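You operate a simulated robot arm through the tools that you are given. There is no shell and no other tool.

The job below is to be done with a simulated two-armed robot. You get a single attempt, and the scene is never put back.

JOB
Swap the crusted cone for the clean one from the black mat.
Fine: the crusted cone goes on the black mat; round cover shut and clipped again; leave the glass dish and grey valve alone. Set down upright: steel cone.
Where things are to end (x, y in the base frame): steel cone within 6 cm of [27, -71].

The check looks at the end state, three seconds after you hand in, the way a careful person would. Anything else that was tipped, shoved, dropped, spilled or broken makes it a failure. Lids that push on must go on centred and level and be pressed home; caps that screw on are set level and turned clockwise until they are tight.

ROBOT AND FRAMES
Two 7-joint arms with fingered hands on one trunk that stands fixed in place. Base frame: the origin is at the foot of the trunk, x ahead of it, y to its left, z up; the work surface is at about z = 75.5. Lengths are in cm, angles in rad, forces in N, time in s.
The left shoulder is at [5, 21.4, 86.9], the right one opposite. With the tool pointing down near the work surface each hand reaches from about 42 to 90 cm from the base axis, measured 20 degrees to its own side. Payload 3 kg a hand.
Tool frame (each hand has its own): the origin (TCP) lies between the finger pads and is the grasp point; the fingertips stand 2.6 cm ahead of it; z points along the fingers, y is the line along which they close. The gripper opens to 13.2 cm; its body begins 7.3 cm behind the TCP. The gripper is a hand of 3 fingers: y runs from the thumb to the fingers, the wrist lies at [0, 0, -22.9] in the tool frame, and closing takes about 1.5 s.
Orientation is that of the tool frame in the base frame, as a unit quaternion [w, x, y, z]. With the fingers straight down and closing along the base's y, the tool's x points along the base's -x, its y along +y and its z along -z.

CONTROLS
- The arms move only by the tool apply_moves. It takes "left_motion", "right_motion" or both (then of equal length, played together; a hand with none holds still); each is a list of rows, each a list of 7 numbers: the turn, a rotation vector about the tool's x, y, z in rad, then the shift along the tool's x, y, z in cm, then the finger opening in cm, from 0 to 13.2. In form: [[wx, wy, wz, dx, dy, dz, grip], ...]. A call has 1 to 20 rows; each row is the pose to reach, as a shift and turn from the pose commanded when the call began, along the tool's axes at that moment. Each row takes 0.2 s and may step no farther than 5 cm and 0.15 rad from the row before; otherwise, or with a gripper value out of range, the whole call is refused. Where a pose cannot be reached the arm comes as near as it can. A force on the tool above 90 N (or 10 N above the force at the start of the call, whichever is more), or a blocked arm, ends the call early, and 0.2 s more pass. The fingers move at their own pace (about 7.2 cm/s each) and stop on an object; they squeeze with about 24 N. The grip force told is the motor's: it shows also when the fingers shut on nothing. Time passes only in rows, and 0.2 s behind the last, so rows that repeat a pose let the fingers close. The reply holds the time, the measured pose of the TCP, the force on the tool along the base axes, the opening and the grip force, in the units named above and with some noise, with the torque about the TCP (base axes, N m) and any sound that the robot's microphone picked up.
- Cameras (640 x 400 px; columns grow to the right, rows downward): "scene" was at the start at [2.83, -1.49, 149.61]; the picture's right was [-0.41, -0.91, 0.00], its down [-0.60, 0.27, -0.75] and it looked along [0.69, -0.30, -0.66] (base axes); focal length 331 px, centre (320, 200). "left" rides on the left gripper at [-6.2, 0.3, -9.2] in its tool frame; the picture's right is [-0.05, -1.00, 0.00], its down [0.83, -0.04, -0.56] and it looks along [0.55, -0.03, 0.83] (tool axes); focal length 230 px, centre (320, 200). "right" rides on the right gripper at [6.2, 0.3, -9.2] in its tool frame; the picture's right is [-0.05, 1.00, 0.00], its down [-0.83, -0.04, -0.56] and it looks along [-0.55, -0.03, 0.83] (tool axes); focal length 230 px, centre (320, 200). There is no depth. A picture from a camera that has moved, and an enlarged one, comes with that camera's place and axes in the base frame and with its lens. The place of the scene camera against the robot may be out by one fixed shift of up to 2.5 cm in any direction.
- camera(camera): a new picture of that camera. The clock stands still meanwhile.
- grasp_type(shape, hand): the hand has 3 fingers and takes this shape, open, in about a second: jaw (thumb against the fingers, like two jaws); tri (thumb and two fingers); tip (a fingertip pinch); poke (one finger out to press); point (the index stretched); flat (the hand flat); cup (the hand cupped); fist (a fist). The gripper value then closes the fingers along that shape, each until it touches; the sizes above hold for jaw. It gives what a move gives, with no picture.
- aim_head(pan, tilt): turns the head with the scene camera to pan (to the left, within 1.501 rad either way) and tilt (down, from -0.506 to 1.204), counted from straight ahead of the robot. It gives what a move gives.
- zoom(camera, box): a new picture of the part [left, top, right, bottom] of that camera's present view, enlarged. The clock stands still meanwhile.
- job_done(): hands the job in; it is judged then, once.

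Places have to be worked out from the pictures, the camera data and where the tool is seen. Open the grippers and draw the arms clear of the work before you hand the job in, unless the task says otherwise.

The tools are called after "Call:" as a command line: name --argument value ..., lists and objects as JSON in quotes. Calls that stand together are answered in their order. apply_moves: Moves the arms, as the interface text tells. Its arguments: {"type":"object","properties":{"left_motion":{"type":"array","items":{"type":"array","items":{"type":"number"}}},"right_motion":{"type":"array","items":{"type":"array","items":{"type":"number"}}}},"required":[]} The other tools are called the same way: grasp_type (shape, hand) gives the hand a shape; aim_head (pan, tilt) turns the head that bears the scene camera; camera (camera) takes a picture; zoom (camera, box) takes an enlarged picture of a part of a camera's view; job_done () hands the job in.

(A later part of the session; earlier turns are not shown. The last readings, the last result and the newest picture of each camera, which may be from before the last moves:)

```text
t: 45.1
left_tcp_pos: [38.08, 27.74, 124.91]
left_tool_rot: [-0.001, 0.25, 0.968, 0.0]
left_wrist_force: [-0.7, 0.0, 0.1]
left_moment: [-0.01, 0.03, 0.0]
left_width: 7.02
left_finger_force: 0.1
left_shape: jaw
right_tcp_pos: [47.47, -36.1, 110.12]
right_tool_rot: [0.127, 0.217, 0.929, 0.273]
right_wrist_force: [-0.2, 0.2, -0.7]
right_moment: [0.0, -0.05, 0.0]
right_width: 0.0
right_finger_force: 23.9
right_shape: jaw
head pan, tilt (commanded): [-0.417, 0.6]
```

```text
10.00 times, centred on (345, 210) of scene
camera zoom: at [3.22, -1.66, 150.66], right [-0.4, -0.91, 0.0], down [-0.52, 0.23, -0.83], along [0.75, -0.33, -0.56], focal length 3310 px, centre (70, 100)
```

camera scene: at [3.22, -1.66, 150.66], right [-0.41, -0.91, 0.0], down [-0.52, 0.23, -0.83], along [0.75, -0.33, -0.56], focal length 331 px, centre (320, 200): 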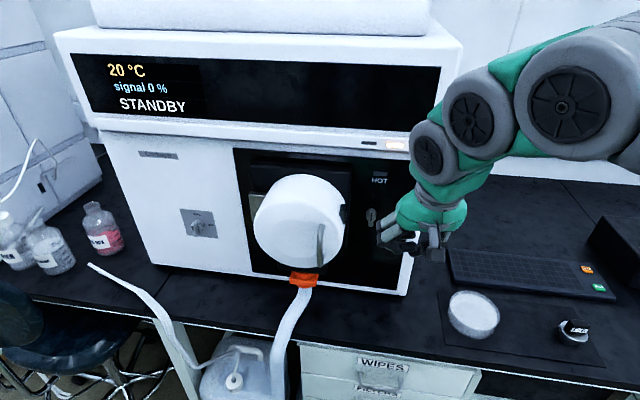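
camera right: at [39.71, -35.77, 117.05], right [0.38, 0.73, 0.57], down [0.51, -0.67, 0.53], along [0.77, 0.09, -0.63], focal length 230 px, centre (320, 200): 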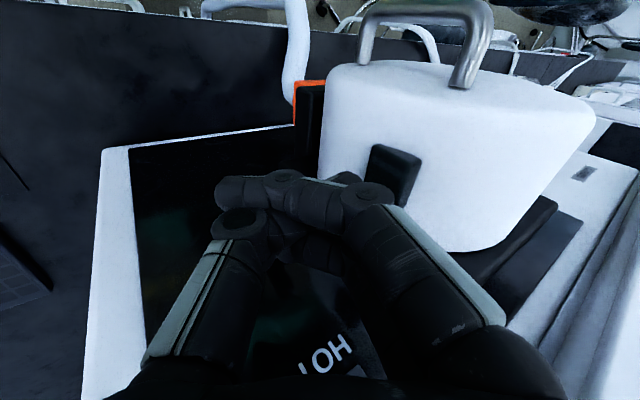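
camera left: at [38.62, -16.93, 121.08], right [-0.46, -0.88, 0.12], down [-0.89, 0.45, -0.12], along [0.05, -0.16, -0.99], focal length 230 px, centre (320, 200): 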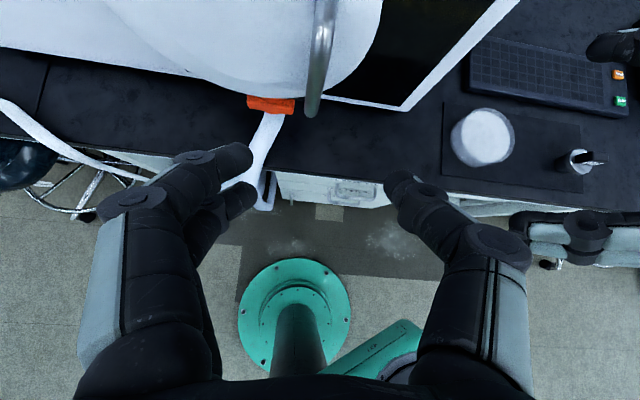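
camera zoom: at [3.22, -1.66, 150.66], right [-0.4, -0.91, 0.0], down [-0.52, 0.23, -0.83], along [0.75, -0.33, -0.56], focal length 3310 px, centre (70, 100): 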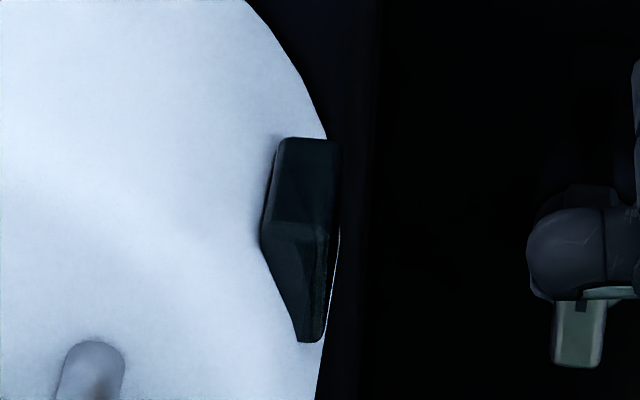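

Call:
zoom --camera "scene" --box '[170, 195, 230, 270]'

Call:
zoom --camera "scene" --box '[230, 140, 430, 300]'

Call:
zoom --camera "scene" --box '[440, 240, 640, 360]'

```text
5.33 times, centred on (200, 232) of scene
camera zoom: at [3.22, -1.66, 150.66], right [-0.4, -0.91, 0.0], down [-0.52, 0.23, -0.83], along [0.75, -0.33, -0.56], focal length 1766 px, centre (960, 27)
```

zoom: 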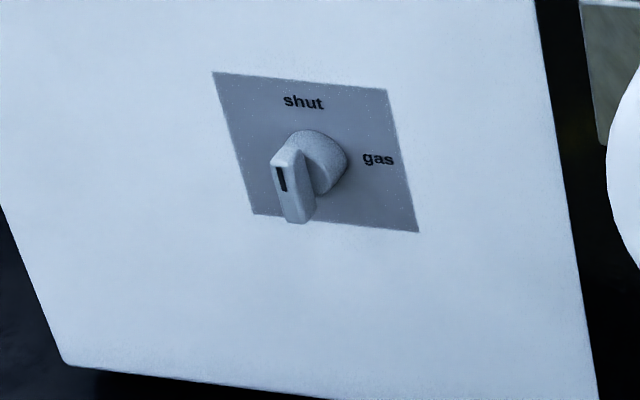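

```text
2.50 times, centred on (330, 220) of scene
camera zoom: at [3.22, -1.66, 150.66], right [-0.4, -0.91, 0.0], down [-0.52, 0.23, -0.83], along [0.75, -0.33, -0.56], focal length 828 px, centre (295, 150)
```

zoom: 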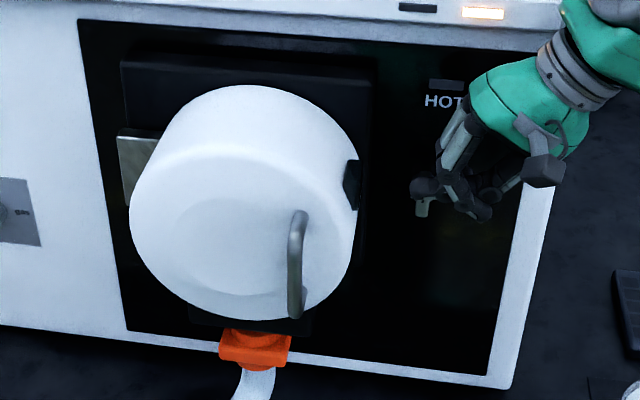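

```text
3.20 times, centred on (540, 300) of scene
camera zoom: at [3.22, -1.66, 150.66], right [-0.4, -0.91, 0.0], down [-0.52, 0.23, -0.83], along [0.75, -0.33, -0.56], focal length 1059 px, centre (-384, -120)
```

zoom: 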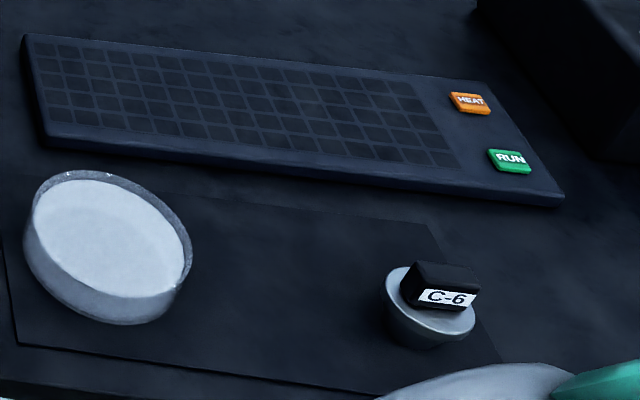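

I enlarge the orange fitting and the seam regions to check what actually holds the cover.

Call:
camera --camera "right"

Call:
zoom --camera "right" --box '[260, 50, 400, 170]'

Call:
zoom --camera "scene" --box '[270, 255, 340, 300]'

Call:
zoom --camera "right" --box '[400, 130, 600, 300]'

```text
taken
camera right: at [39.11, -37.19, 117.09], right [0.38, 0.73, 0.57], down [0.51, -0.68, 0.53], along [0.77, 0.09, -0.63], focal length 230 px, centre (320, 200)
```

right: 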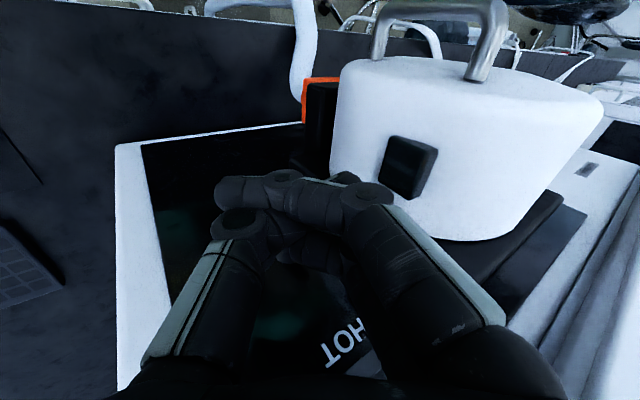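

```text
3.33 times, centred on (330, 110) of right
camera zoom: at [39.11, -37.19, 117.09], right [0.38, 0.73, 0.57], down [0.51, -0.68, 0.53], along [0.77, 0.09, -0.63], focal length 767 px, centre (287, 500)
```

zoom: 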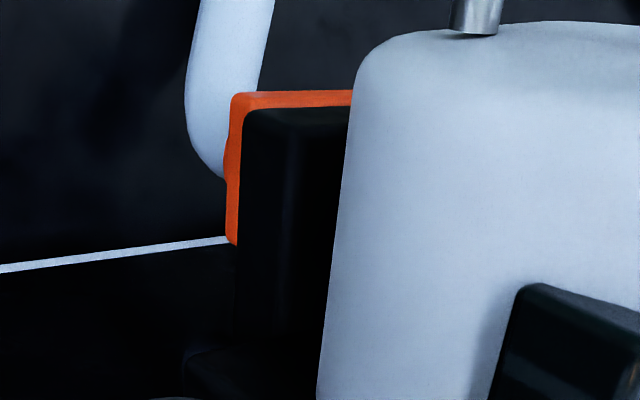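

```text
8.89 times, centred on (305, 278) of scene
camera zoom: at [3.22, -1.66, 150.66], right [-0.4, -0.91, 0.0], down [-0.52, 0.23, -0.83], along [0.75, -0.33, -0.56], focal length 2942 px, centre (453, -489)
```

zoom: 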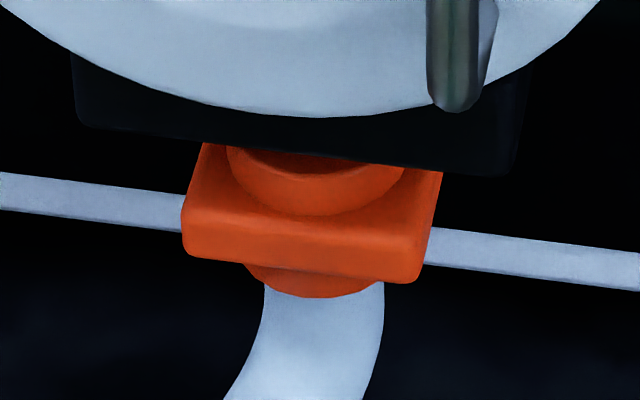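

```text
2.35 times, centred on (500, 215) of right
camera zoom: at [39.11, -37.19, 117.09], right [0.38, 0.73, 0.57], down [0.51, -0.68, 0.53], along [0.77, 0.09, -0.63], focal length 541 px, centre (-104, 165)
```

zoom: 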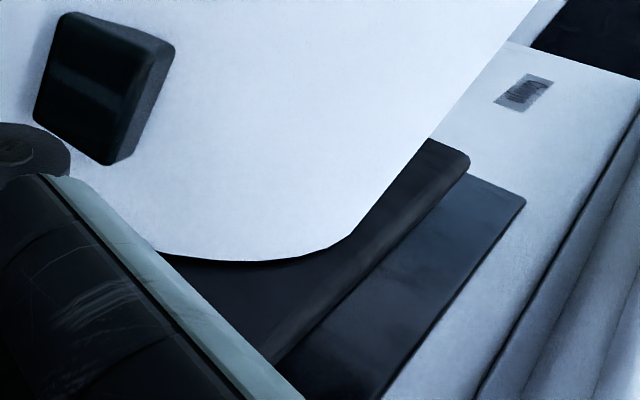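

The pad-like block (D 57.6–60.9, z 109–111.6, ~0.7 cm proud) may be a slider. I try pushing it gently toward the instrument from its front edge with the thumb tip.

Call:
apply_moves --right_motion '[[0, 0, 0, 3.37, 0.58, -0.82, 0], [0, 0, 0, 3.37, 2.47, 0.49, 0], [0, 0, 0, 3.36, 4.41, 1.83, 0]]'

Call:
zoom --camera "scene" --box '[320, 170, 400, 240]'

Call:
camera --camera "right"

```text
t: 45.9
left_tcp_pos: [38.08, 27.71, 124.97]
left_tool_rot: [0.0, 0.249, 0.968, 0.001]
left_wrist_force: [0.7, 0.3, -0.1]
left_moment: [-0.03, 0.02, -0.02]
left_width: 7.0
left_finger_force: 0.0
left_shape: jaw
right_tcp_pos: [46.79, -30.44, 110.85]
right_tool_rot: [0.127, 0.217, 0.929, 0.272]
right_wrist_force: [-1.2, -0.4, 0.3]
right_moment: [0.0, -0.02, 0.04]
right_width: 0.0
right_finger_force: 23.9
right_shape: jaw
head pan, tilt (commanded): [-0.417, 0.6]
```

```text
5.71 times, centred on (360, 205) of scene
camera zoom: at [3.22, -1.66, 150.66], right [-0.41, -0.91, 0.0], down [-0.52, 0.23, -0.83], along [0.75, -0.33, -0.56], focal length 1892 px, centre (91, 171)
```

zoom: 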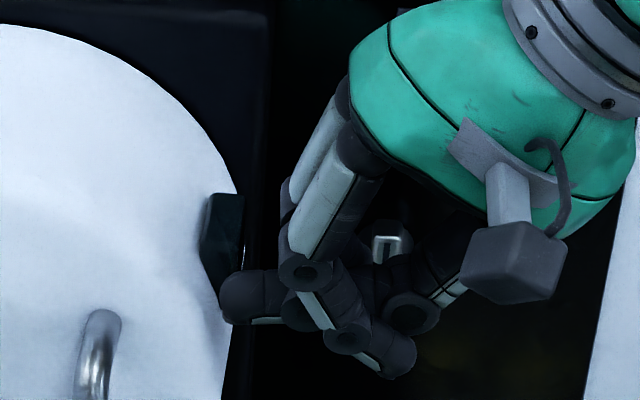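

```text
taken
camera right: at [38.31, -31.47, 117.77], right [0.38, 0.73, 0.57], down [0.51, -0.68, 0.53], along [0.77, 0.09, -0.63], focal length 230 px, centre (320, 200)
```

right: 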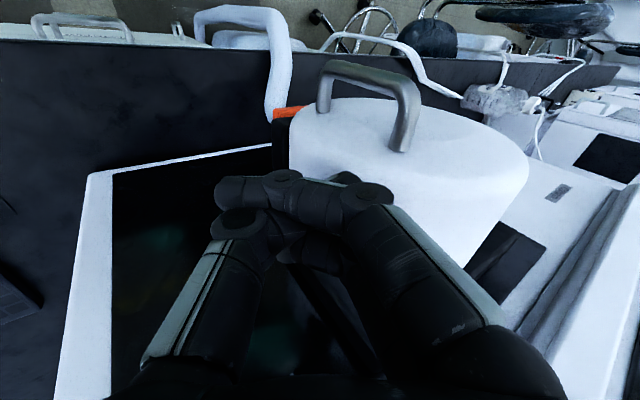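

The thumb tip is just in front of the pad. I push it 1.5 cm toward the instrument in small steps.

Call:
apply_moves --right_motion '[[0, 0, 0, -0.5, -0.03, 0.05, 0], [0, 0, 0, -1.0, -0.07, 0.1, 0]]'

Call:
zoom --camera "scene" --box '[320, 170, 400, 240]'

```text
t: 46.5
left_tcp_pos: [38.06, 27.7, 124.83]
left_tool_rot: [0.0, 0.251, 0.968, 0.001]
left_wrist_force: [-0.5, -0.4, 0.1]
left_moment: [0.03, 0.01, -0.01]
left_width: 6.99
left_finger_force: 0.0
left_shape: jaw
right_tcp_pos: [47.64, -30.95, 110.94]
right_tool_rot: [0.128, 0.217, 0.929, 0.272]
right_wrist_force: [-3.5, -3.9, 0.0]
right_moment: [0.0, 0.08, 0.01]
right_width: 0.04
right_finger_force: 23.9
right_shape: jaw
head pan, tilt (commanded): [-0.417, 0.6]
```

```text
5.71 times, centred on (360, 205) of scene
camera zoom: at [3.21, -1.67, 150.66], right [-0.41, -0.91, 0.0], down [-0.52, 0.23, -0.83], along [0.75, -0.33, -0.56], focal length 1892 px, centre (91, 171)
```

zoom: 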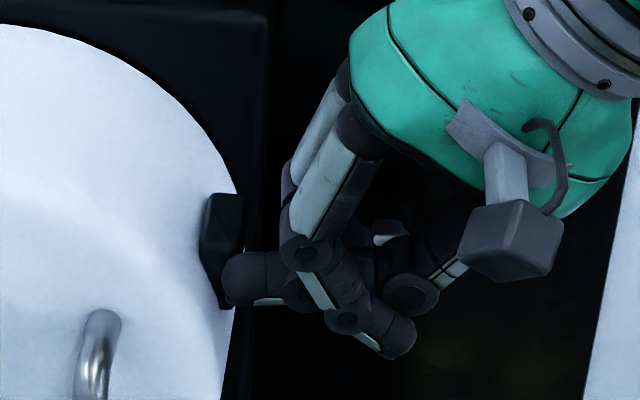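

Pushing toward the instrument just slips on the pad's rounded edge; it doesn't slide that way. I try a gentle push from above downward on the pad.

Call:
apply_moves --right_motion '[[0, 0, 0, 0, -1.65, -1.14, 0], [0, 0, 0, -0.34, -0.01, -3.51, 0], [0, 0, 0, -2.73, -0.18, -3.28, 0], [0, 0, 0, -2.74, 1.96, -1.8, 0]]'

Call:
zoom --camera "scene" --box '[320, 170, 400, 240]'

```text
t: 47.5
left_tcp_pos: [38.07, 27.69, 124.73]
left_tool_rot: [-0.001, 0.249, 0.969, 0.001]
left_wrist_force: [0.2, 0.2, 0.0]
left_moment: [-0.01, 0.03, -0.04]
left_width: 7.0
left_finger_force: 0.1
left_shape: jaw
right_tcp_pos: [49.85, -31.54, 113.57]
right_tool_rot: [0.128, 0.217, 0.929, 0.273]
right_wrist_force: [0.2, -0.4, -0.2]
right_moment: [0.0, 0.01, -0.04]
right_width: 0.0
right_finger_force: 24.0
right_shape: jaw
head pan, tilt (commanded): [-0.417, 0.6]
```

```text
5.71 times, centred on (360, 205) of scene
camera zoom: at [3.22, -1.66, 150.66], right [-0.41, -0.91, 0.0], down [-0.52, 0.23, -0.83], along [0.75, -0.33, -0.56], focal length 1892 px, centre (91, 171)
```

zoom: 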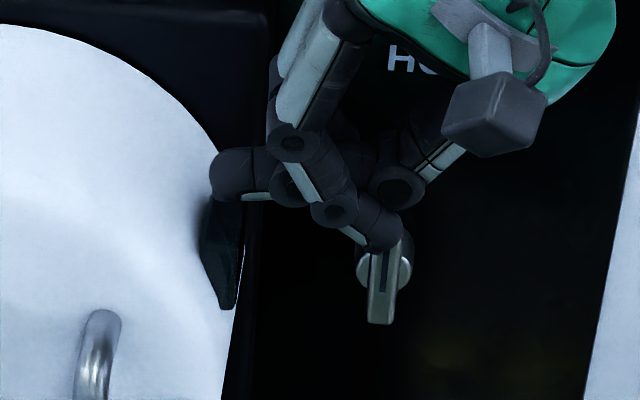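

Call:
apply_moves --right_motion '[[0, 0, 0, 0.06, -0.28, 0.41, 0], [0, 0, 0, 0.12, -0.56, 0.82, 0], [0, 0, 0, 0.15, -0.73, 1.06, 0]]'

Call:
zoom --camera "scene" --box '[320, 170, 400, 240]'

```text
t: 48.3
left_tcp_pos: [37.97, 27.61, 124.76]
left_tool_rot: [-0.001, 0.25, 0.968, 0.0]
left_wrist_force: [0.5, 0.5, 0.7]
left_moment: [0.02, -0.01, -0.02]
left_width: 7.04
left_finger_force: 0.1
left_shape: jaw
right_tcp_pos: [49.92, -31.48, 112.44]
right_tool_rot: [0.127, 0.217, 0.929, 0.273]
right_wrist_force: [0.0, -0.5, -0.7]
right_moment: [0.02, 0.0, -0.01]
right_width: 0.0
right_finger_force: 23.6
right_shape: jaw
head pan, tilt (commanded): [-0.417, 0.6]
```

```text
5.71 times, centred on (360, 205) of scene
camera zoom: at [3.22, -1.66, 150.66], right [-0.41, -0.91, 0.0], down [-0.52, 0.23, -0.83], along [0.75, -0.33, -0.56], focal length 1892 px, centre (91, 171)
```

zoom: 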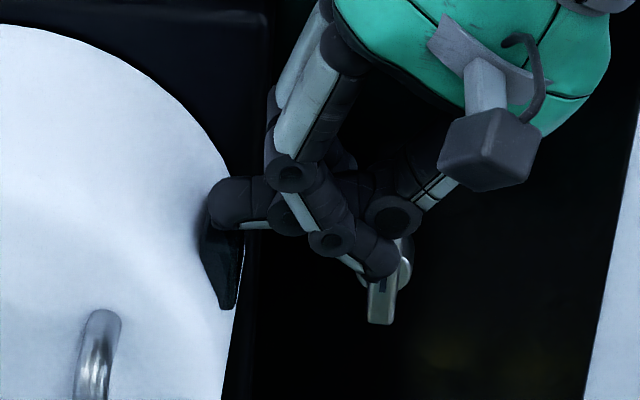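

Call:
apply_moves --right_motion '[[0, 0, 0, 0.06, -0.28, 0.41, 0], [0, 0, 0, 0.12, -0.56, 0.82, 0]]'

Call:
zoom --camera "scene" --box '[320, 170, 400, 240]'

```text
t: 48.9
left_tcp_pos: [37.92, 27.71, 124.95]
left_tool_rot: [-0.001, 0.25, 0.968, 0.0]
left_wrist_force: [0.4, -0.2, -1.3]
left_moment: [-0.02, 0.02, 0.0]
left_width: 7.03
left_finger_force: 0.1
left_shape: jaw
right_tcp_pos: [49.96, -31.4, 111.4]
right_tool_rot: [0.128, 0.216, 0.929, 0.272]
right_wrist_force: [0.3, 0.6, -0.7]
right_moment: [-0.02, 0.01, 0.03]
right_width: 0.01
right_finger_force: 23.6
right_shape: jaw
head pan, tilt (commanded): [-0.417, 0.6]
```

```text
5.71 times, centred on (360, 205) of scene
camera zoom: at [3.22, -1.66, 150.66], right [-0.41, -0.91, 0.0], down [-0.52, 0.23, -0.83], along [0.75, -0.33, -0.56], focal length 1892 px, centre (91, 171)
```

zoom: 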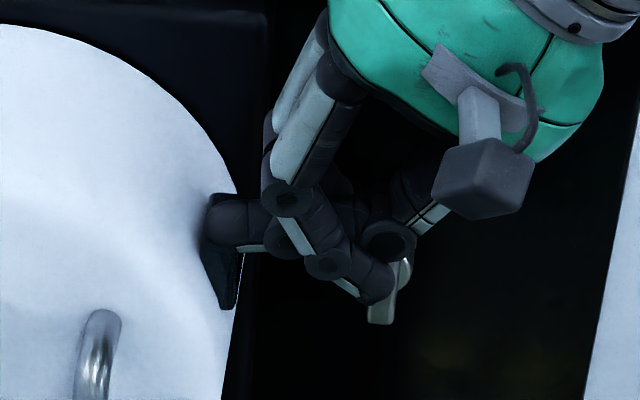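

Call:
apply_moves --right_motion '[[0, 0, 0, 0.05, -0.22, 0.33, 0], [0, 0, 0, 0.1, -0.45, 0.65, 0]]'

Call:
zoom --camera "scene" --box '[320, 170, 400, 240]'

```text
t: 49.5
left_tcp_pos: [37.98, 27.66, 124.8]
left_tool_rot: [-0.001, 0.25, 0.968, 0.001]
left_wrist_force: [-0.3, 0.4, -0.2]
left_moment: [0.02, 0.01, 0.01]
left_width: 7.02
left_finger_force: 0.1
left_shape: jaw
right_tcp_pos: [49.91, -31.46, 110.6]
right_tool_rot: [0.129, 0.217, 0.929, 0.272]
right_wrist_force: [-2.5, -2.6, 18.1]
right_moment: [0.27, -0.07, 0.01]
right_width: 0.01
right_finger_force: 23.6
right_shape: jaw
head pan, tilt (commanded): [-0.417, 0.6]
```

```text
5.71 times, centred on (360, 205) of scene
camera zoom: at [3.2, -1.66, 150.66], right [-0.41, -0.91, 0.0], down [-0.52, 0.23, -0.83], along [0.75, -0.33, -0.56], focal length 1892 px, centre (91, 171)
```

zoom: 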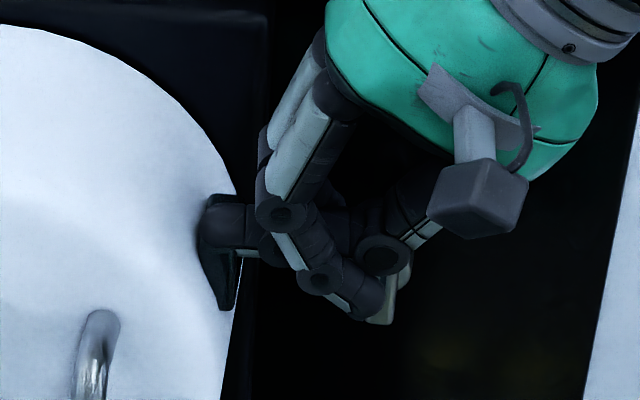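

The thumb tip now bears on the pad's top edge with ~18 N and it doesn't move. I press slightly harder once to be sure.

Call:
apply_moves --right_motion '[[0, 0, 0, 0.05, -0.22, 0.33, 0]]'

Call:
zoom --camera "scene" --box '[320, 170, 400, 240]'

```text
t: 49.9
left_tcp_pos: [38.03, 27.76, 124.89]
left_tool_rot: [-0.001, 0.251, 0.968, 0.0]
left_wrist_force: [0.0, 0.0, -0.2]
left_moment: [-0.01, 0.06, -0.01]
left_width: 7.01
left_finger_force: 0.2
left_shape: jaw
right_tcp_pos: [49.99, -31.66, 110.16]
right_tool_rot: [0.128, 0.217, 0.928, 0.273]
right_wrist_force: [-2.4, -6.2, 18.6]
right_moment: [0.4, -0.12, 0.0]
right_width: 0.0
right_finger_force: 24.3
right_shape: jaw
head pan, tilt (commanded): [-0.417, 0.6]
```

```text
5.71 times, centred on (360, 205) of scene
camera zoom: at [3.2, -1.66, 150.66], right [-0.41, -0.91, 0.0], down [-0.52, 0.23, -0.83], along [0.75, -0.33, -0.56], focal length 1892 px, centre (91, 171)
```

zoom: 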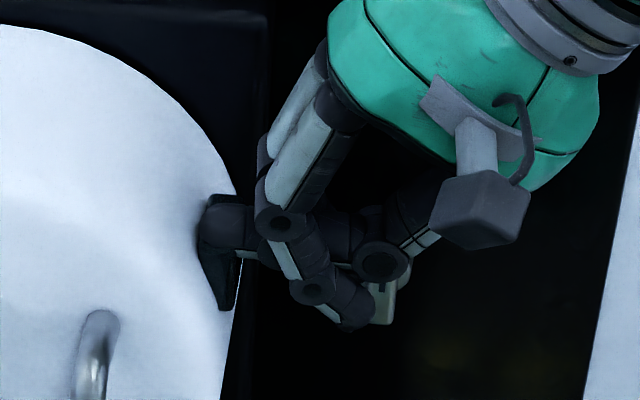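

The pad seems rigid. I withdraw the right hand and will look at the cover's other sides for the real clip.

Call:
apply_moves --right_motion '[[0, 0, 0, 0, -1.2, -1.6, 0], [0, 0, 0, 0, -3.6, -3.0, 0], [0, 0, 0, 0, -5.4, -4.4, 0]]'

Call:
apply_moves --right_motion '[[0, 0, 0, 3.5, 1, -1.5, 0], [0.15, 0, 0, 6.5, 2.5, -3.8, 0], [0.3, 0, 0, 8, 4, -6.2, 4], [0.45, 0, 0, 8, 5, -8, 7], [0.6, 0, 0, 8, 5.5, -9, 7]]'

Call:
camera --camera "right"

```text
t: 50.7
left_tcp_pos: [38.08, 27.64, 124.77]
left_tool_rot: [-0.001, 0.25, 0.968, 0.0]
left_wrist_force: [0.3, -0.4, 0.0]
left_moment: [0.01, 0.01, 0.01]
left_width: 7.04
left_finger_force: 0.0
left_shape: jaw
right_tcp_pos: [46.49, -37.5, 110.69]
right_tool_rot: [0.126, 0.217, 0.929, 0.271]
right_wrist_force: [0.0, 0.1, 0.1]
right_moment: [-0.01, -0.02, -0.03]
right_width: 0.0
right_finger_force: 24.6
right_shape: jaw
head pan, tilt (commanded): [-0.417, 0.6]
```

```text
t: 51.9
left_tcp_pos: [38.14, 27.68, 124.83]
left_tool_rot: [0.0, 0.25, 0.968, 0.0]
left_wrist_force: [-0.4, 0.2, -0.6]
left_moment: [-0.01, 0.01, -0.01]
left_width: 7.01
left_finger_force: 0.0
left_shape: jaw
right_tcp_pos: [38.31, -33.55, 120.36]
right_tool_rot: [0.059, 0.245, 0.968, -0.015]
right_wrist_force: [0.1, -0.2, 0.3]
right_moment: [-0.02, -0.01, 0.03]
right_width: 0.0
right_finger_force: 0.0
right_shape: jaw
head pan, tilt (commanded): [-0.417, 0.6]
```

```text
taken
camera right: at [32.09, -29.96, 128.66], right [0.52, 0.85, 0.01], down [0.65, -0.4, 0.65], along [0.56, -0.34, -0.76], focal length 230 px, centre (320, 200)
```

right: 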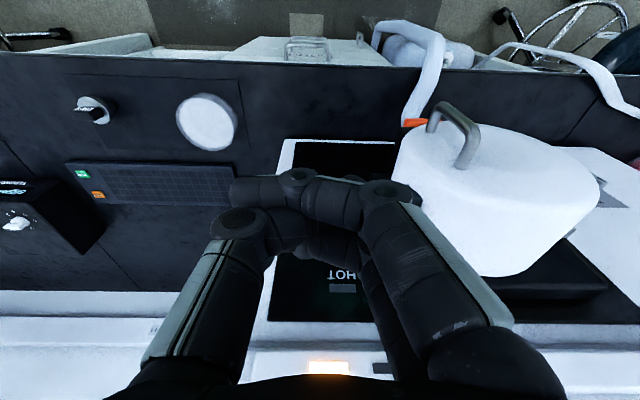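

The fingers still look closed; I command them open and wait.

Call:
apply_moves --right_motion '[[0, 0, 0, 0, 0, 0, 10], [0, 0, 0, 0, 0, 0, 10], [0, 0, 0, 0, 0, 0, 10], [0, 0, 0, 0, 0, 0, 10], [0, 0, 0, 0, 0, 0, 10]]'

Call:
camera --camera "right"

```text
t: 53.1
left_tcp_pos: [38.05, 27.73, 124.81]
left_tool_rot: [-0.001, 0.249, 0.969, 0.0]
left_wrist_force: [0.2, -0.7, 0.4]
left_moment: [0.03, -0.02, 0.0]
left_width: 7.04
left_finger_force: 0.0
left_shape: jaw
right_tcp_pos: [38.24, -33.69, 120.3]
right_tool_rot: [0.057, 0.245, 0.968, -0.015]
right_wrist_force: [-1.0, 0.6, 0.5]
right_moment: [0.0, 0.03, 0.02]
right_width: 9.97
right_finger_force: 0.0
right_shape: jaw
head pan, tilt (commanded): [-0.417, 0.6]
```

```text
taken
camera right: at [32.1, -29.99, 128.63], right [0.52, 0.85, 0.01], down [0.65, -0.4, 0.65], along [0.56, -0.33, -0.76], focal length 230 px, centre (320, 200)
```

right: 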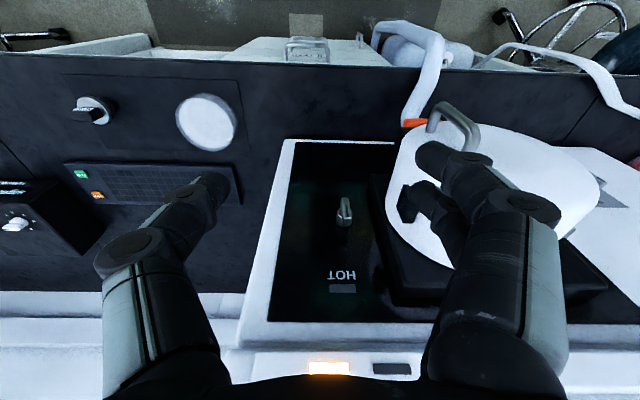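

Hand open again, T-knob unchanged. I move the right camera over to the left of the cover to inspect the hinge side and top.

Call:
apply_moves --right_motion '[[0, 0, 0, 0.8, 3.6, -2, 10], [0, 0, 0, 1.6, 7.2, -4, 10], [0, 0, 0, 2.3, 10.8, -5, 10], [0, 0, 0, 3, 14.4, -5.6, 10], [0, 0, 0, 3.7, 18, -5.6, 10], [0, 0, 0, 4.4, 21.6, -5.6, 10], [0, 0, 0, 5.06, 25.3, -5.65, 10]]'

Call:
camera --camera "right"

Call:
zoom --camera "right" --box '[200, 130, 430, 330]'

```text
t: 54.7
left_tcp_pos: [37.95, 27.77, 124.69]
left_tool_rot: [-0.001, 0.25, 0.968, 0.0]
left_wrist_force: [-0.3, -0.4, -0.5]
left_moment: [-0.01, 0.01, 0.01]
left_width: 6.99
left_finger_force: 0.0
left_shape: jaw
right_tcp_pos: [45.07, -8.58, 125.35]
right_tool_rot: [0.057, 0.245, 0.968, -0.014]
right_wrist_force: [1.1, -0.1, 0.5]
right_moment: [-0.01, 0.0, 0.01]
right_width: 9.99
right_finger_force: 0.0
right_shape: jaw
head pan, tilt (commanded): [-0.417, 0.6]
```

```text
taken
camera right: at [38.99, -4.9, 133.65], right [0.52, 0.85, 0.01], down [0.65, -0.4, 0.65], along [0.56, -0.33, -0.76], focal length 230 px, centre (320, 200)
```

right: 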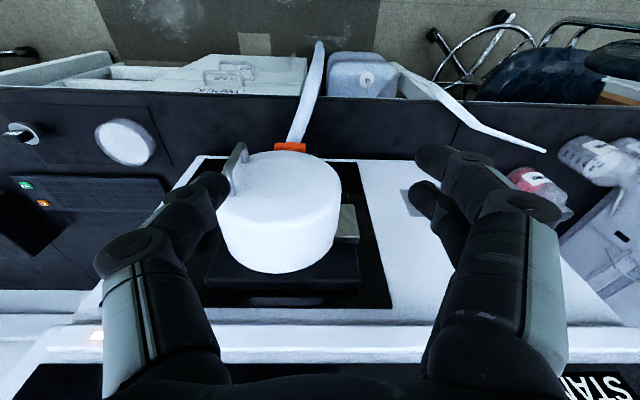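

```text
2.00 times, centred on (315, 230) of right
camera zoom: at [38.99, -4.9, 133.65], right [0.52, 0.85, 0.01], down [0.65, -0.4, 0.65], along [0.56, -0.33, -0.76], focal length 460 px, centre (330, 140)
```

zoom: 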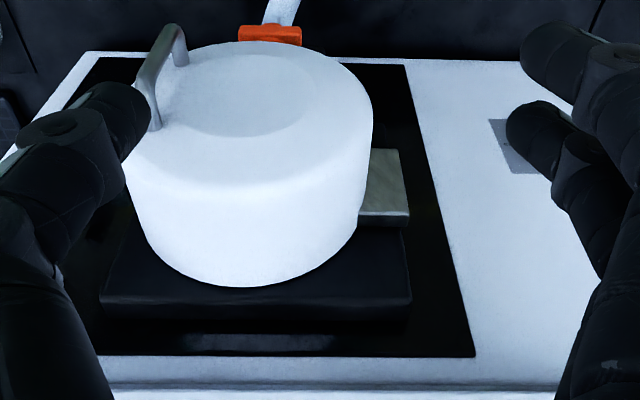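

Call:
zoom --camera "right" --box '[320, 195, 375, 250]'

Call:
zoom --camera "right" --box '[190, 240, 400, 320]'

```text
7.27 times, centred on (348, 222) of right
camera zoom: at [38.99, -4.9, 133.65], right [0.52, 0.85, 0.01], down [0.65, -0.4, 0.65], along [0.56, -0.33, -0.76], focal length 1673 px, centre (120, 36)
```

zoom: 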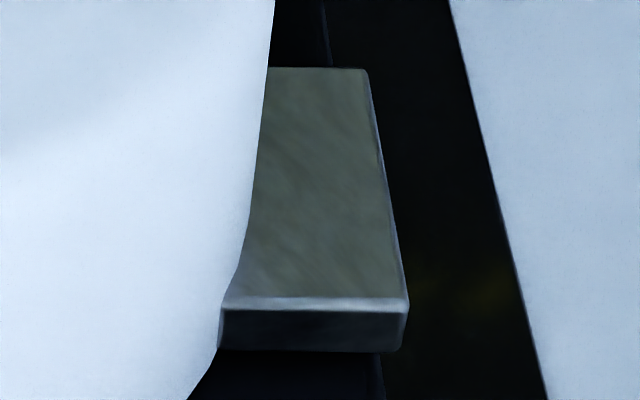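

```text
3.05 times, centred on (295, 280) of right
camera zoom: at [38.99, -4.9, 133.65], right [0.52, 0.85, 0.01], down [0.65, -0.4, 0.65], along [0.56, -0.33, -0.76], focal length 701 px, centre (396, -44)
```

zoom: 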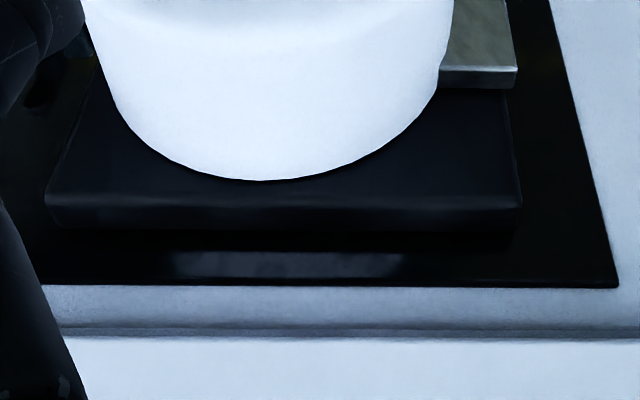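

Only the hinge block is on the left; nothing else holds the cover there. I go back to the right side for a closer, more direct look at the pad and the T-knob.

Call:
apply_moves --right_motion '[[-0.0145, 0, -0.12, -0.5, -3.6, 0, 10], [-0.029, 0, -0.24, -1, -7.2, 0, 10], [-0.0435, 0, -0.36, -1.5, -10.8, 0, 10], [-0.058, 0, -0.48, -2, -14.4, 0, 10], [-0.0725, 0, -0.6, -2.5, -18, 0, 10], [-0.087, 0, -0.72, -3, -21.7, 0, 10], [-0.1015, 0, -0.84, -3.5, -25.4, 0, 10], [-0.116, 0, -0.963, -4, -29, 0.5, 10]]'

Call:
apply_moves --right_motion '[[0, -0.11, 0, 0, 0, 2.8, 10], [0, -0.22, 0, 0, 0, 5.6, 10], [0, -0.33, 0, 0, 0, 8.4, 10], [0, -0.44, 0, 0, 0, 11.2, 10], [0, -0.55, 0, 0, 0, 14, 10]]'

Call:
camera --camera "right"

```text
t: 56.5
left_tcp_pos: [38.03, 27.74, 124.92]
left_tool_rot: [0.0, 0.25, 0.968, 0.0]
left_wrist_force: [-0.1, 0.6, 0.8]
left_moment: [0.02, 0.0, 0.0]
left_width: 7.03
left_finger_force: 0.0
left_shape: jaw
right_tcp_pos: [34.99, -35.98, 125.17]
right_tool_rot: [0.058, -0.235, 0.97, 0.015]
right_wrist_force: [-0.6, -0.8, 0.3]
right_moment: [0.02, 0.01, -0.05]
right_width: 9.96
right_finger_force: 0.2
right_shape: jaw
head pan, tilt (commanded): [-0.417, 0.6]
```

```text
t: 57.9
left_tcp_pos: [38.0, 27.77, 124.74]
left_tool_rot: [0.0, 0.25, 0.968, 0.0]
left_wrist_force: [0.5, -0.8, 0.3]
left_moment: [0.02, -0.04, -0.02]
left_width: 7.02
left_finger_force: 0.0
left_shape: jaw
right_tcp_pos: [37.74, -32.63, 111.35]
right_tool_rot: [0.317, -0.261, 0.907, 0.09]
right_wrist_force: [0.8, -0.4, 0.0]
right_moment: [0.0, 0.02, 0.0]
right_width: 9.98
right_finger_force: 0.0
right_shape: jaw
head pan, tilt (commanded): [-0.417, 0.6]
stopped in row 5 (right hand): the arm was blocked; the commanded pose is now the measured one
```

```text
taken
camera right: at [28.61, -38.0, 114.67], right [-0.5, 0.87, 0.03], down [0.28, 0.12, 0.95], along [0.82, 0.48, -0.3], focal length 230 px, centre (320, 200)
```

right: 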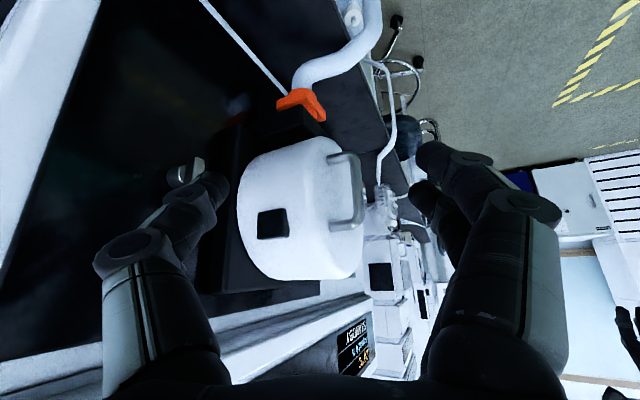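

Call:
zoom --camera "right" --box '[252, 202, 296, 244]'

Call:
zoom --camera "right" --box '[160, 145, 220, 200]'

Call:
zoom --camera "right" --box '[225, 120, 385, 290]'

```text
9.52 times, centred on (274, 223) of right
camera zoom: at [28.61, -38.0, 114.67], right [-0.5, 0.87, 0.03], down [0.28, 0.12, 0.95], along [0.82, 0.48, -0.3], focal length 2191 px, centre (758, -19)
```

zoom: 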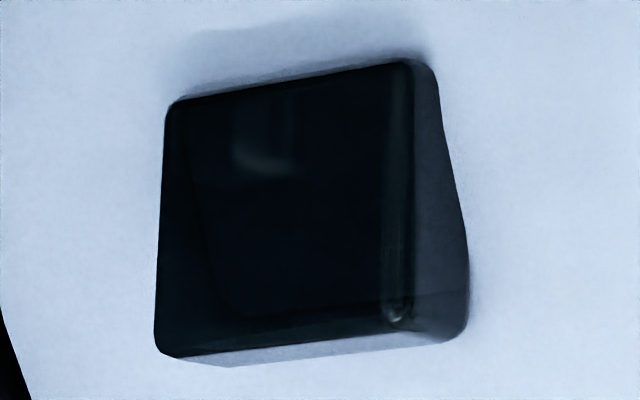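

```text
7.27 times, centred on (190, 172) of right
camera zoom: at [28.61, -38.0, 114.67], right [-0.5, 0.87, 0.03], down [0.28, 0.12, 0.95], along [0.82, 0.48, -0.3], focal length 1673 px, centre (1266, 400)
```

zoom: 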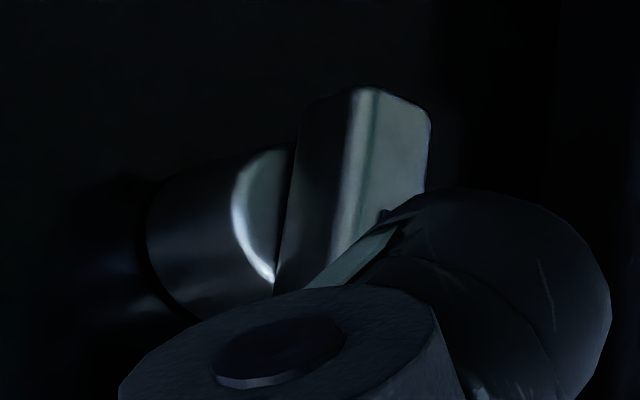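

```text
2.35 times, centred on (305, 205) of right
camera zoom: at [28.61, -38.0, 114.67], right [-0.5, 0.87, 0.03], down [0.28, 0.12, 0.95], along [0.82, 0.48, -0.3], focal length 541 px, centre (355, 188)
```

zoom: 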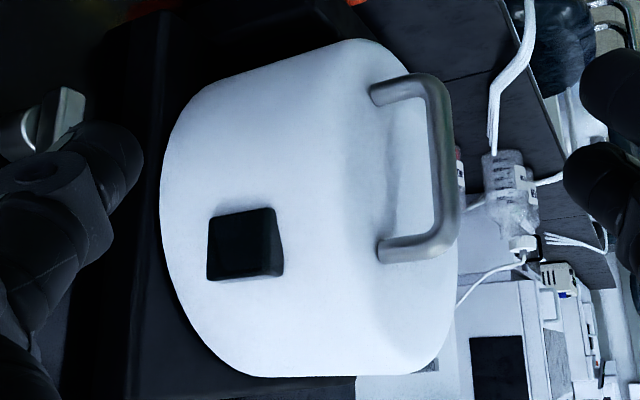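

The pad looks glossy like a sight glass or a flip tab; I want to test whether it can be pinched and pulled. I turn the right hand to point at the cover's side, well clear of the T-knob.

Call:
apply_moves --right_motion '[[-0.08, 0, -0.1, -0.85, -3.3, -0.46, 10], [-0.16, 0, -0.2, -1.7, -6.6, -0.93, 8], [-0.24, -0.001, -0.3, -2.55, -9.9, -1.4, 6], [-0.32, -0.001, -0.402, -3.4, -13.2, -1.85, 6]]'

Call:
apply_moves --right_motion '[[0, -0.14, 0, 0, 0, 0, 6], [0, -0.286, 0, 0, 0, 0, 6]]'

Call:
camera --camera "right"

Call:
camera --camera "scene"

```text
t: 58.9
left_tcp_pos: [37.87, 27.63, 124.88]
left_tool_rot: [0.001, 0.25, 0.968, 0.0]
left_wrist_force: [-0.3, 0.4, -0.4]
left_moment: [0.03, 0.02, -0.04]
left_width: 7.01
left_finger_force: 0.1
left_shape: jaw
right_tcp_pos: [45.43, -43.02, 114.92]
right_tool_rot: [0.284, -0.484, 0.81, 0.17]
right_wrist_force: [-37.9, 18.6, 0.4]
right_moment: [-0.54, -1.09, -1.02]
right_width: 4.64
right_finger_force: 0.1
right_shape: jaw
head pan, tilt (commanded): [-0.417, 0.6]
```

```text
t: 59.5
left_tcp_pos: [37.99, 27.59, 124.83]
left_tool_rot: [-0.001, 0.25, 0.968, 0.0]
left_wrist_force: [-0.5, -0.8, -0.2]
left_moment: [-0.01, 0.01, 0.0]
left_width: 7.0
left_finger_force: 0.0
left_shape: jaw
right_tcp_pos: [46.05, -40.43, 117.49]
right_tool_rot: [0.391, -0.449, 0.768, 0.236]
right_wrist_force: [-10.4, 3.2, -20.8]
right_moment: [1.18, 0.01, -0.6]
right_width: 5.75
right_finger_force: 0.1
right_shape: jaw
right hand out of reach, approached as far as the arm can: row 1, 2
head pan, tilt (commanded): [-0.417, 0.6]
```

```text
taken
camera right: at [40.37, -50.17, 117.85], right [-0.86, 0.51, 0.05], down [0.06, 0.0, 1.0], along [0.51, 0.86, -0.03], focal length 230 px, centre (320, 200)
```

right: 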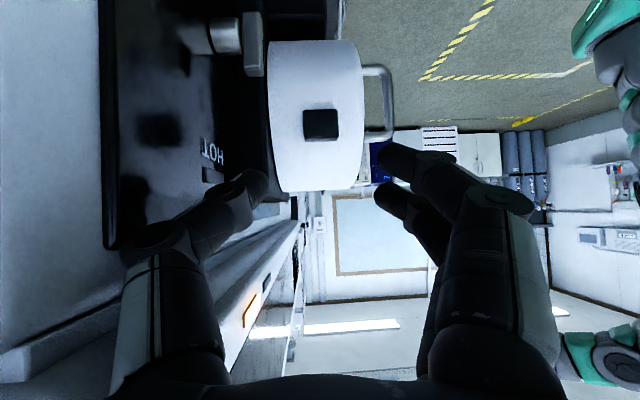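

```text
taken
camera scene: at [3.22, -1.67, 150.66], right [-0.4, -0.91, 0.0], down [-0.52, 0.23, -0.83], along [0.75, -0.33, -0.56], focal length 331 px, centre (320, 200)
```

scene: 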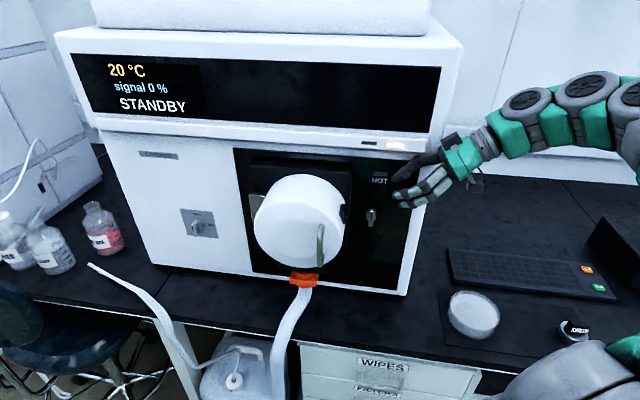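

The thumb touched the instrument panel on the far side (readings show ~40 N then 23 N), so I back off 4 cm toward the robot at once, then roll the hand so the pinch would be vertical and clear of the panel.

Call:
apply_moves --right_motion '[[0, 0, 0, 0, 2, 0, 6], [0, 0, 0, 0, 4, 0, 6], [0, 0, 0, 0, 5, -1, 6]]'

Call:
camera --camera "right"

Call:
zoom --camera "right" --box '[180, 0, 420, 200]'

```text
t: 60.3
left_tcp_pos: [37.98, 27.6, 124.78]
left_tool_rot: [-0.001, 0.25, 0.968, -0.001]
left_wrist_force: [0.1, 0.3, 0.1]
left_moment: [0.0, 0.0, 0.02]
left_width: 7.02
left_finger_force: 0.0
left_shape: jaw
right_tcp_pos: [41.32, -38.76, 118.18]
right_tool_rot: [0.398, -0.453, 0.762, 0.235]
right_wrist_force: [-0.7, 0.4, 0.9]
right_moment: [-0.01, 0.01, 0.01]
right_width: 6.0
right_finger_force: 0.0
right_shape: jaw
head pan, tilt (commanded): [-0.417, 0.6]
```

```text
taken
camera right: at [35.79, -48.41, 118.4], right [-0.86, 0.5, 0.04], down [0.05, 0.0, 1.0], along [0.5, 0.86, -0.02], focal length 230 px, centre (320, 200)
```

right: 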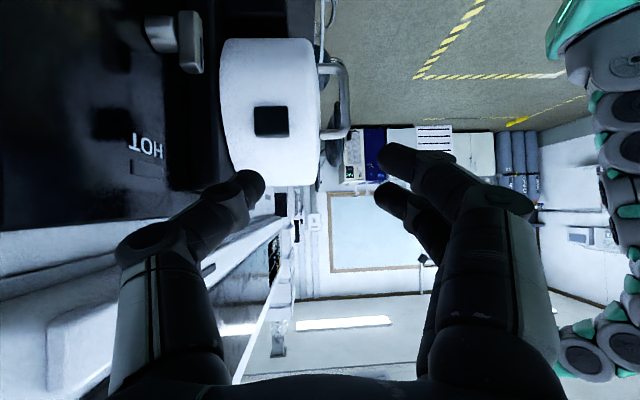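

```text
2.00 times, centred on (300, 100) of right
camera zoom: at [35.79, -48.41, 118.4], right [-0.86, 0.5, 0.04], down [0.05, 0.0, 1.0], along [0.5, 0.86, -0.02], focal length 460 px, centre (360, 400)
```

zoom: 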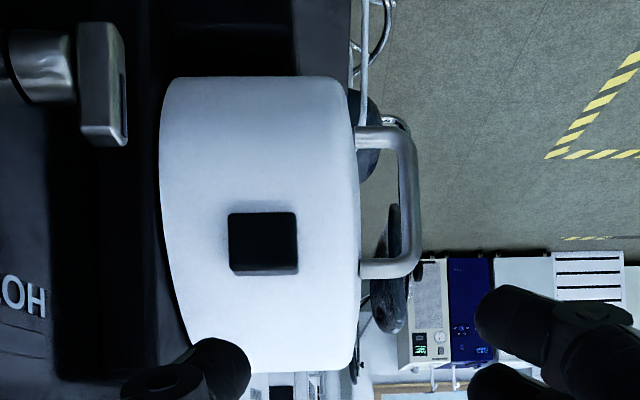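

Call:
zoom --camera "right" --box '[245, 95, 297, 145]'

Call:
zoom --camera "right" --box '[130, 0, 230, 90]'

```text
8.00 times, centred on (271, 120) of right
camera zoom: at [35.79, -48.41, 118.4], right [-0.86, 0.5, 0.04], down [0.05, 0.0, 1.0], along [0.5, 0.86, -0.02], focal length 1841 px, centre (712, 840)
```

zoom: 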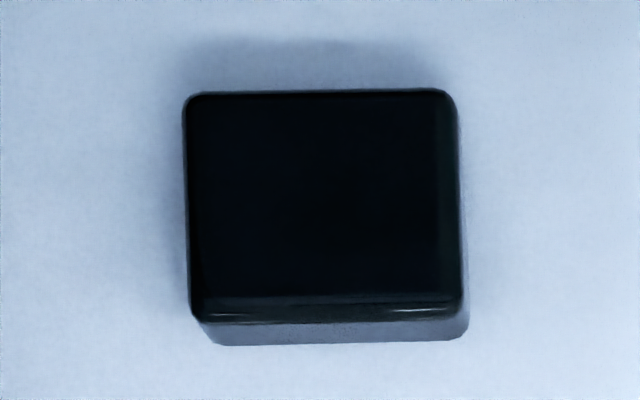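

```text
4.44 times, centred on (180, 45) of right
camera zoom: at [35.79, -48.41, 118.4], right [-0.86, 0.5, 0.04], down [0.05, 0.0, 1.0], along [0.5, 0.86, -0.02], focal length 1022 px, centre (942, 889)
```

zoom: 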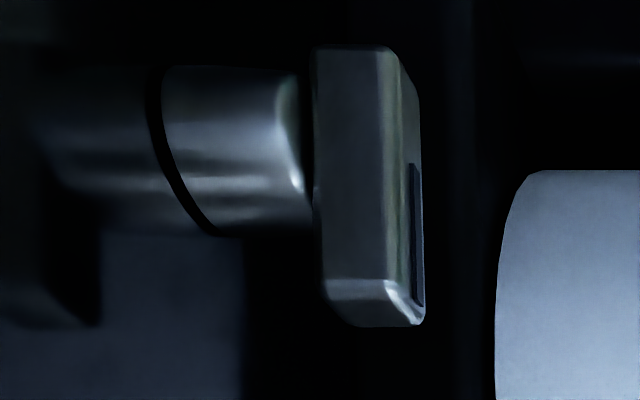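

Side view shows the pad is a plain rounded box 3.2 cm square; the T-knob is brushed steel like the handle. I roll the hand 90° about its own axis (camera toward the robot) for a vertical pinch, staying away from the ledge.

Call:
apply_moves --right_motion '[[0, 0, 0.143, 0, 0, 0, 6], [0, 0, 0.286, 0, 0, 0, 6], [0, 0, 0.428, 0, 0, 0, 6], [0, 0, 0.571, 0, 0, 0, 6], [0, 0, 0.714, 0, 0, 0, 6], [0, 0, 0.857, 0, 0, 0, 6], [0, 0, 1.0, 0, 0, 0, 6], [0, 0, 1.143, 0, 0, 0, 6], [0, 0, 1.286, 0, 0, 0, 6], [0, 0, 1.428, 0, 0, 0, 6], [0, 0, 1.571, 0, 0, 0, 6]]'

Call:
camera --camera "right"

Call:
camera --camera "scene"

```text
t: 62.7
left_tcp_pos: [37.97, 27.69, 124.8]
left_tool_rot: [-0.002, 0.25, 0.968, 0.0]
left_wrist_force: [0.1, 0.9, -0.3]
left_moment: [-0.01, 0.01, 0.0]
left_width: 7.04
left_finger_force: 0.0
left_shape: jaw
right_tcp_pos: [41.19, -38.83, 118.08]
right_tool_rot: [0.113, 0.219, 0.859, 0.448]
right_wrist_force: [-0.1, 0.8, 0.4]
right_moment: [0.0, -0.02, 0.01]
right_width: 5.99
right_finger_force: 0.0
right_shape: jaw
head pan, tilt (commanded): [-0.417, 0.6]
```

```text
taken
camera right: at [32.45, -42.4, 123.67], right [0.32, 0.48, 0.82], down [0.5, -0.82, 0.28], along [0.8, 0.32, -0.5], focal length 230 px, centre (320, 200)
```

right: 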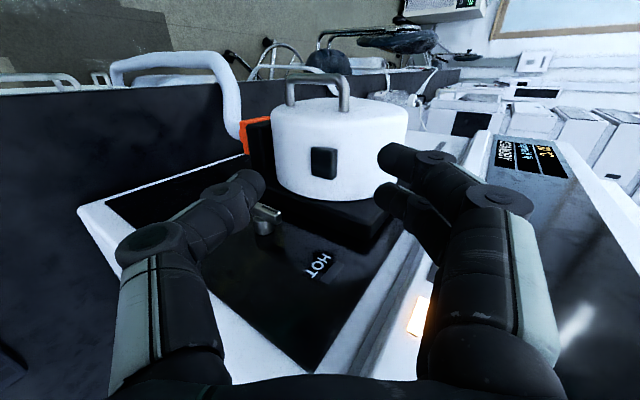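

```text
taken
camera scene: at [3.22, -1.66, 150.66], right [-0.41, -0.91, 0.0], down [-0.52, 0.23, -0.83], along [0.75, -0.33, -0.56], focal length 331 px, centre (320, 200)
```

scene: 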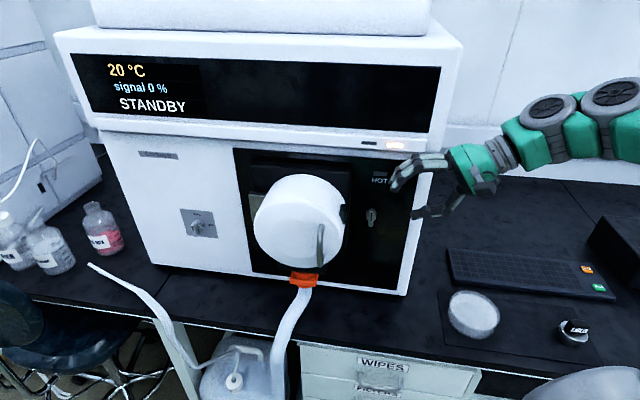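

The pad now lies right between thumb and fingers along the tool axis. I move over in line with the pad and stop 5 cm short.

Call:
apply_moves --right_motion '[[0, 0, 0, -2.5, 0, 1, 5], [0, 0, 0, -4.83, 0.05, 3, 4.6], [0, 0, 0, -4.83, 0.1, 6.45, 4.6], [0, 0, 0, -4.83, 0.1, 6.45, 4.6]]'

Call:
camera --camera "right"

Call:
zoom --camera "scene" --box '[320, 160, 420, 240]'

```text
t: 63.7
left_tcp_pos: [38.12, 27.68, 124.7]
left_tool_rot: [0.0, 0.25, 0.968, 0.0]
left_wrist_force: [0.2, -0.7, -0.5]
left_moment: [-0.02, 0.01, 0.04]
left_width: 7.02
left_finger_force: 0.1
left_shape: jaw
right_tcp_pos: [47.96, -36.61, 114.6]
right_tool_rot: [0.114, 0.218, 0.86, 0.447]
right_wrist_force: [0.5, -0.5, -0.6]
right_moment: [-0.04, 0.01, 0.02]
right_width: 4.63
right_finger_force: 0.1
right_shape: jaw
head pan, tilt (commanded): [-0.417, 0.6]
```

```text
taken
camera right: at [39.14, -40.11, 120.16], right [0.32, 0.48, 0.82], down [0.5, -0.82, 0.28], along [0.81, 0.32, -0.5], focal length 230 px, centre (320, 200)
```

right: 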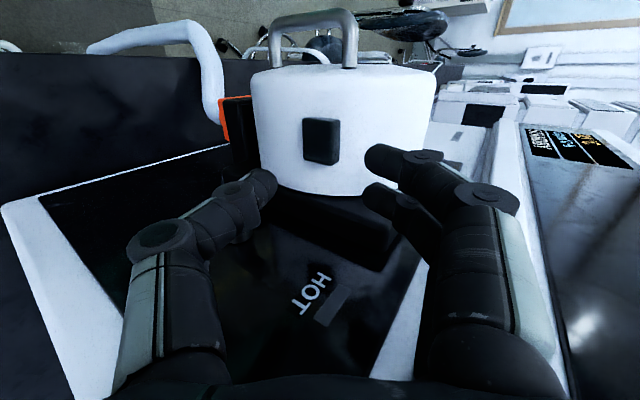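

```text
5.00 times, centred on (370, 200) of scene
camera zoom: at [3.22, -1.66, 150.66], right [-0.41, -0.91, 0.0], down [-0.52, 0.23, -0.83], along [0.75, -0.33, -0.56], focal length 1655 px, centre (70, 200)
```

zoom: 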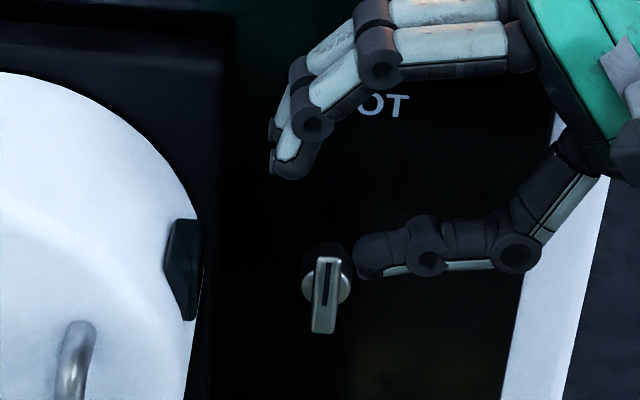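

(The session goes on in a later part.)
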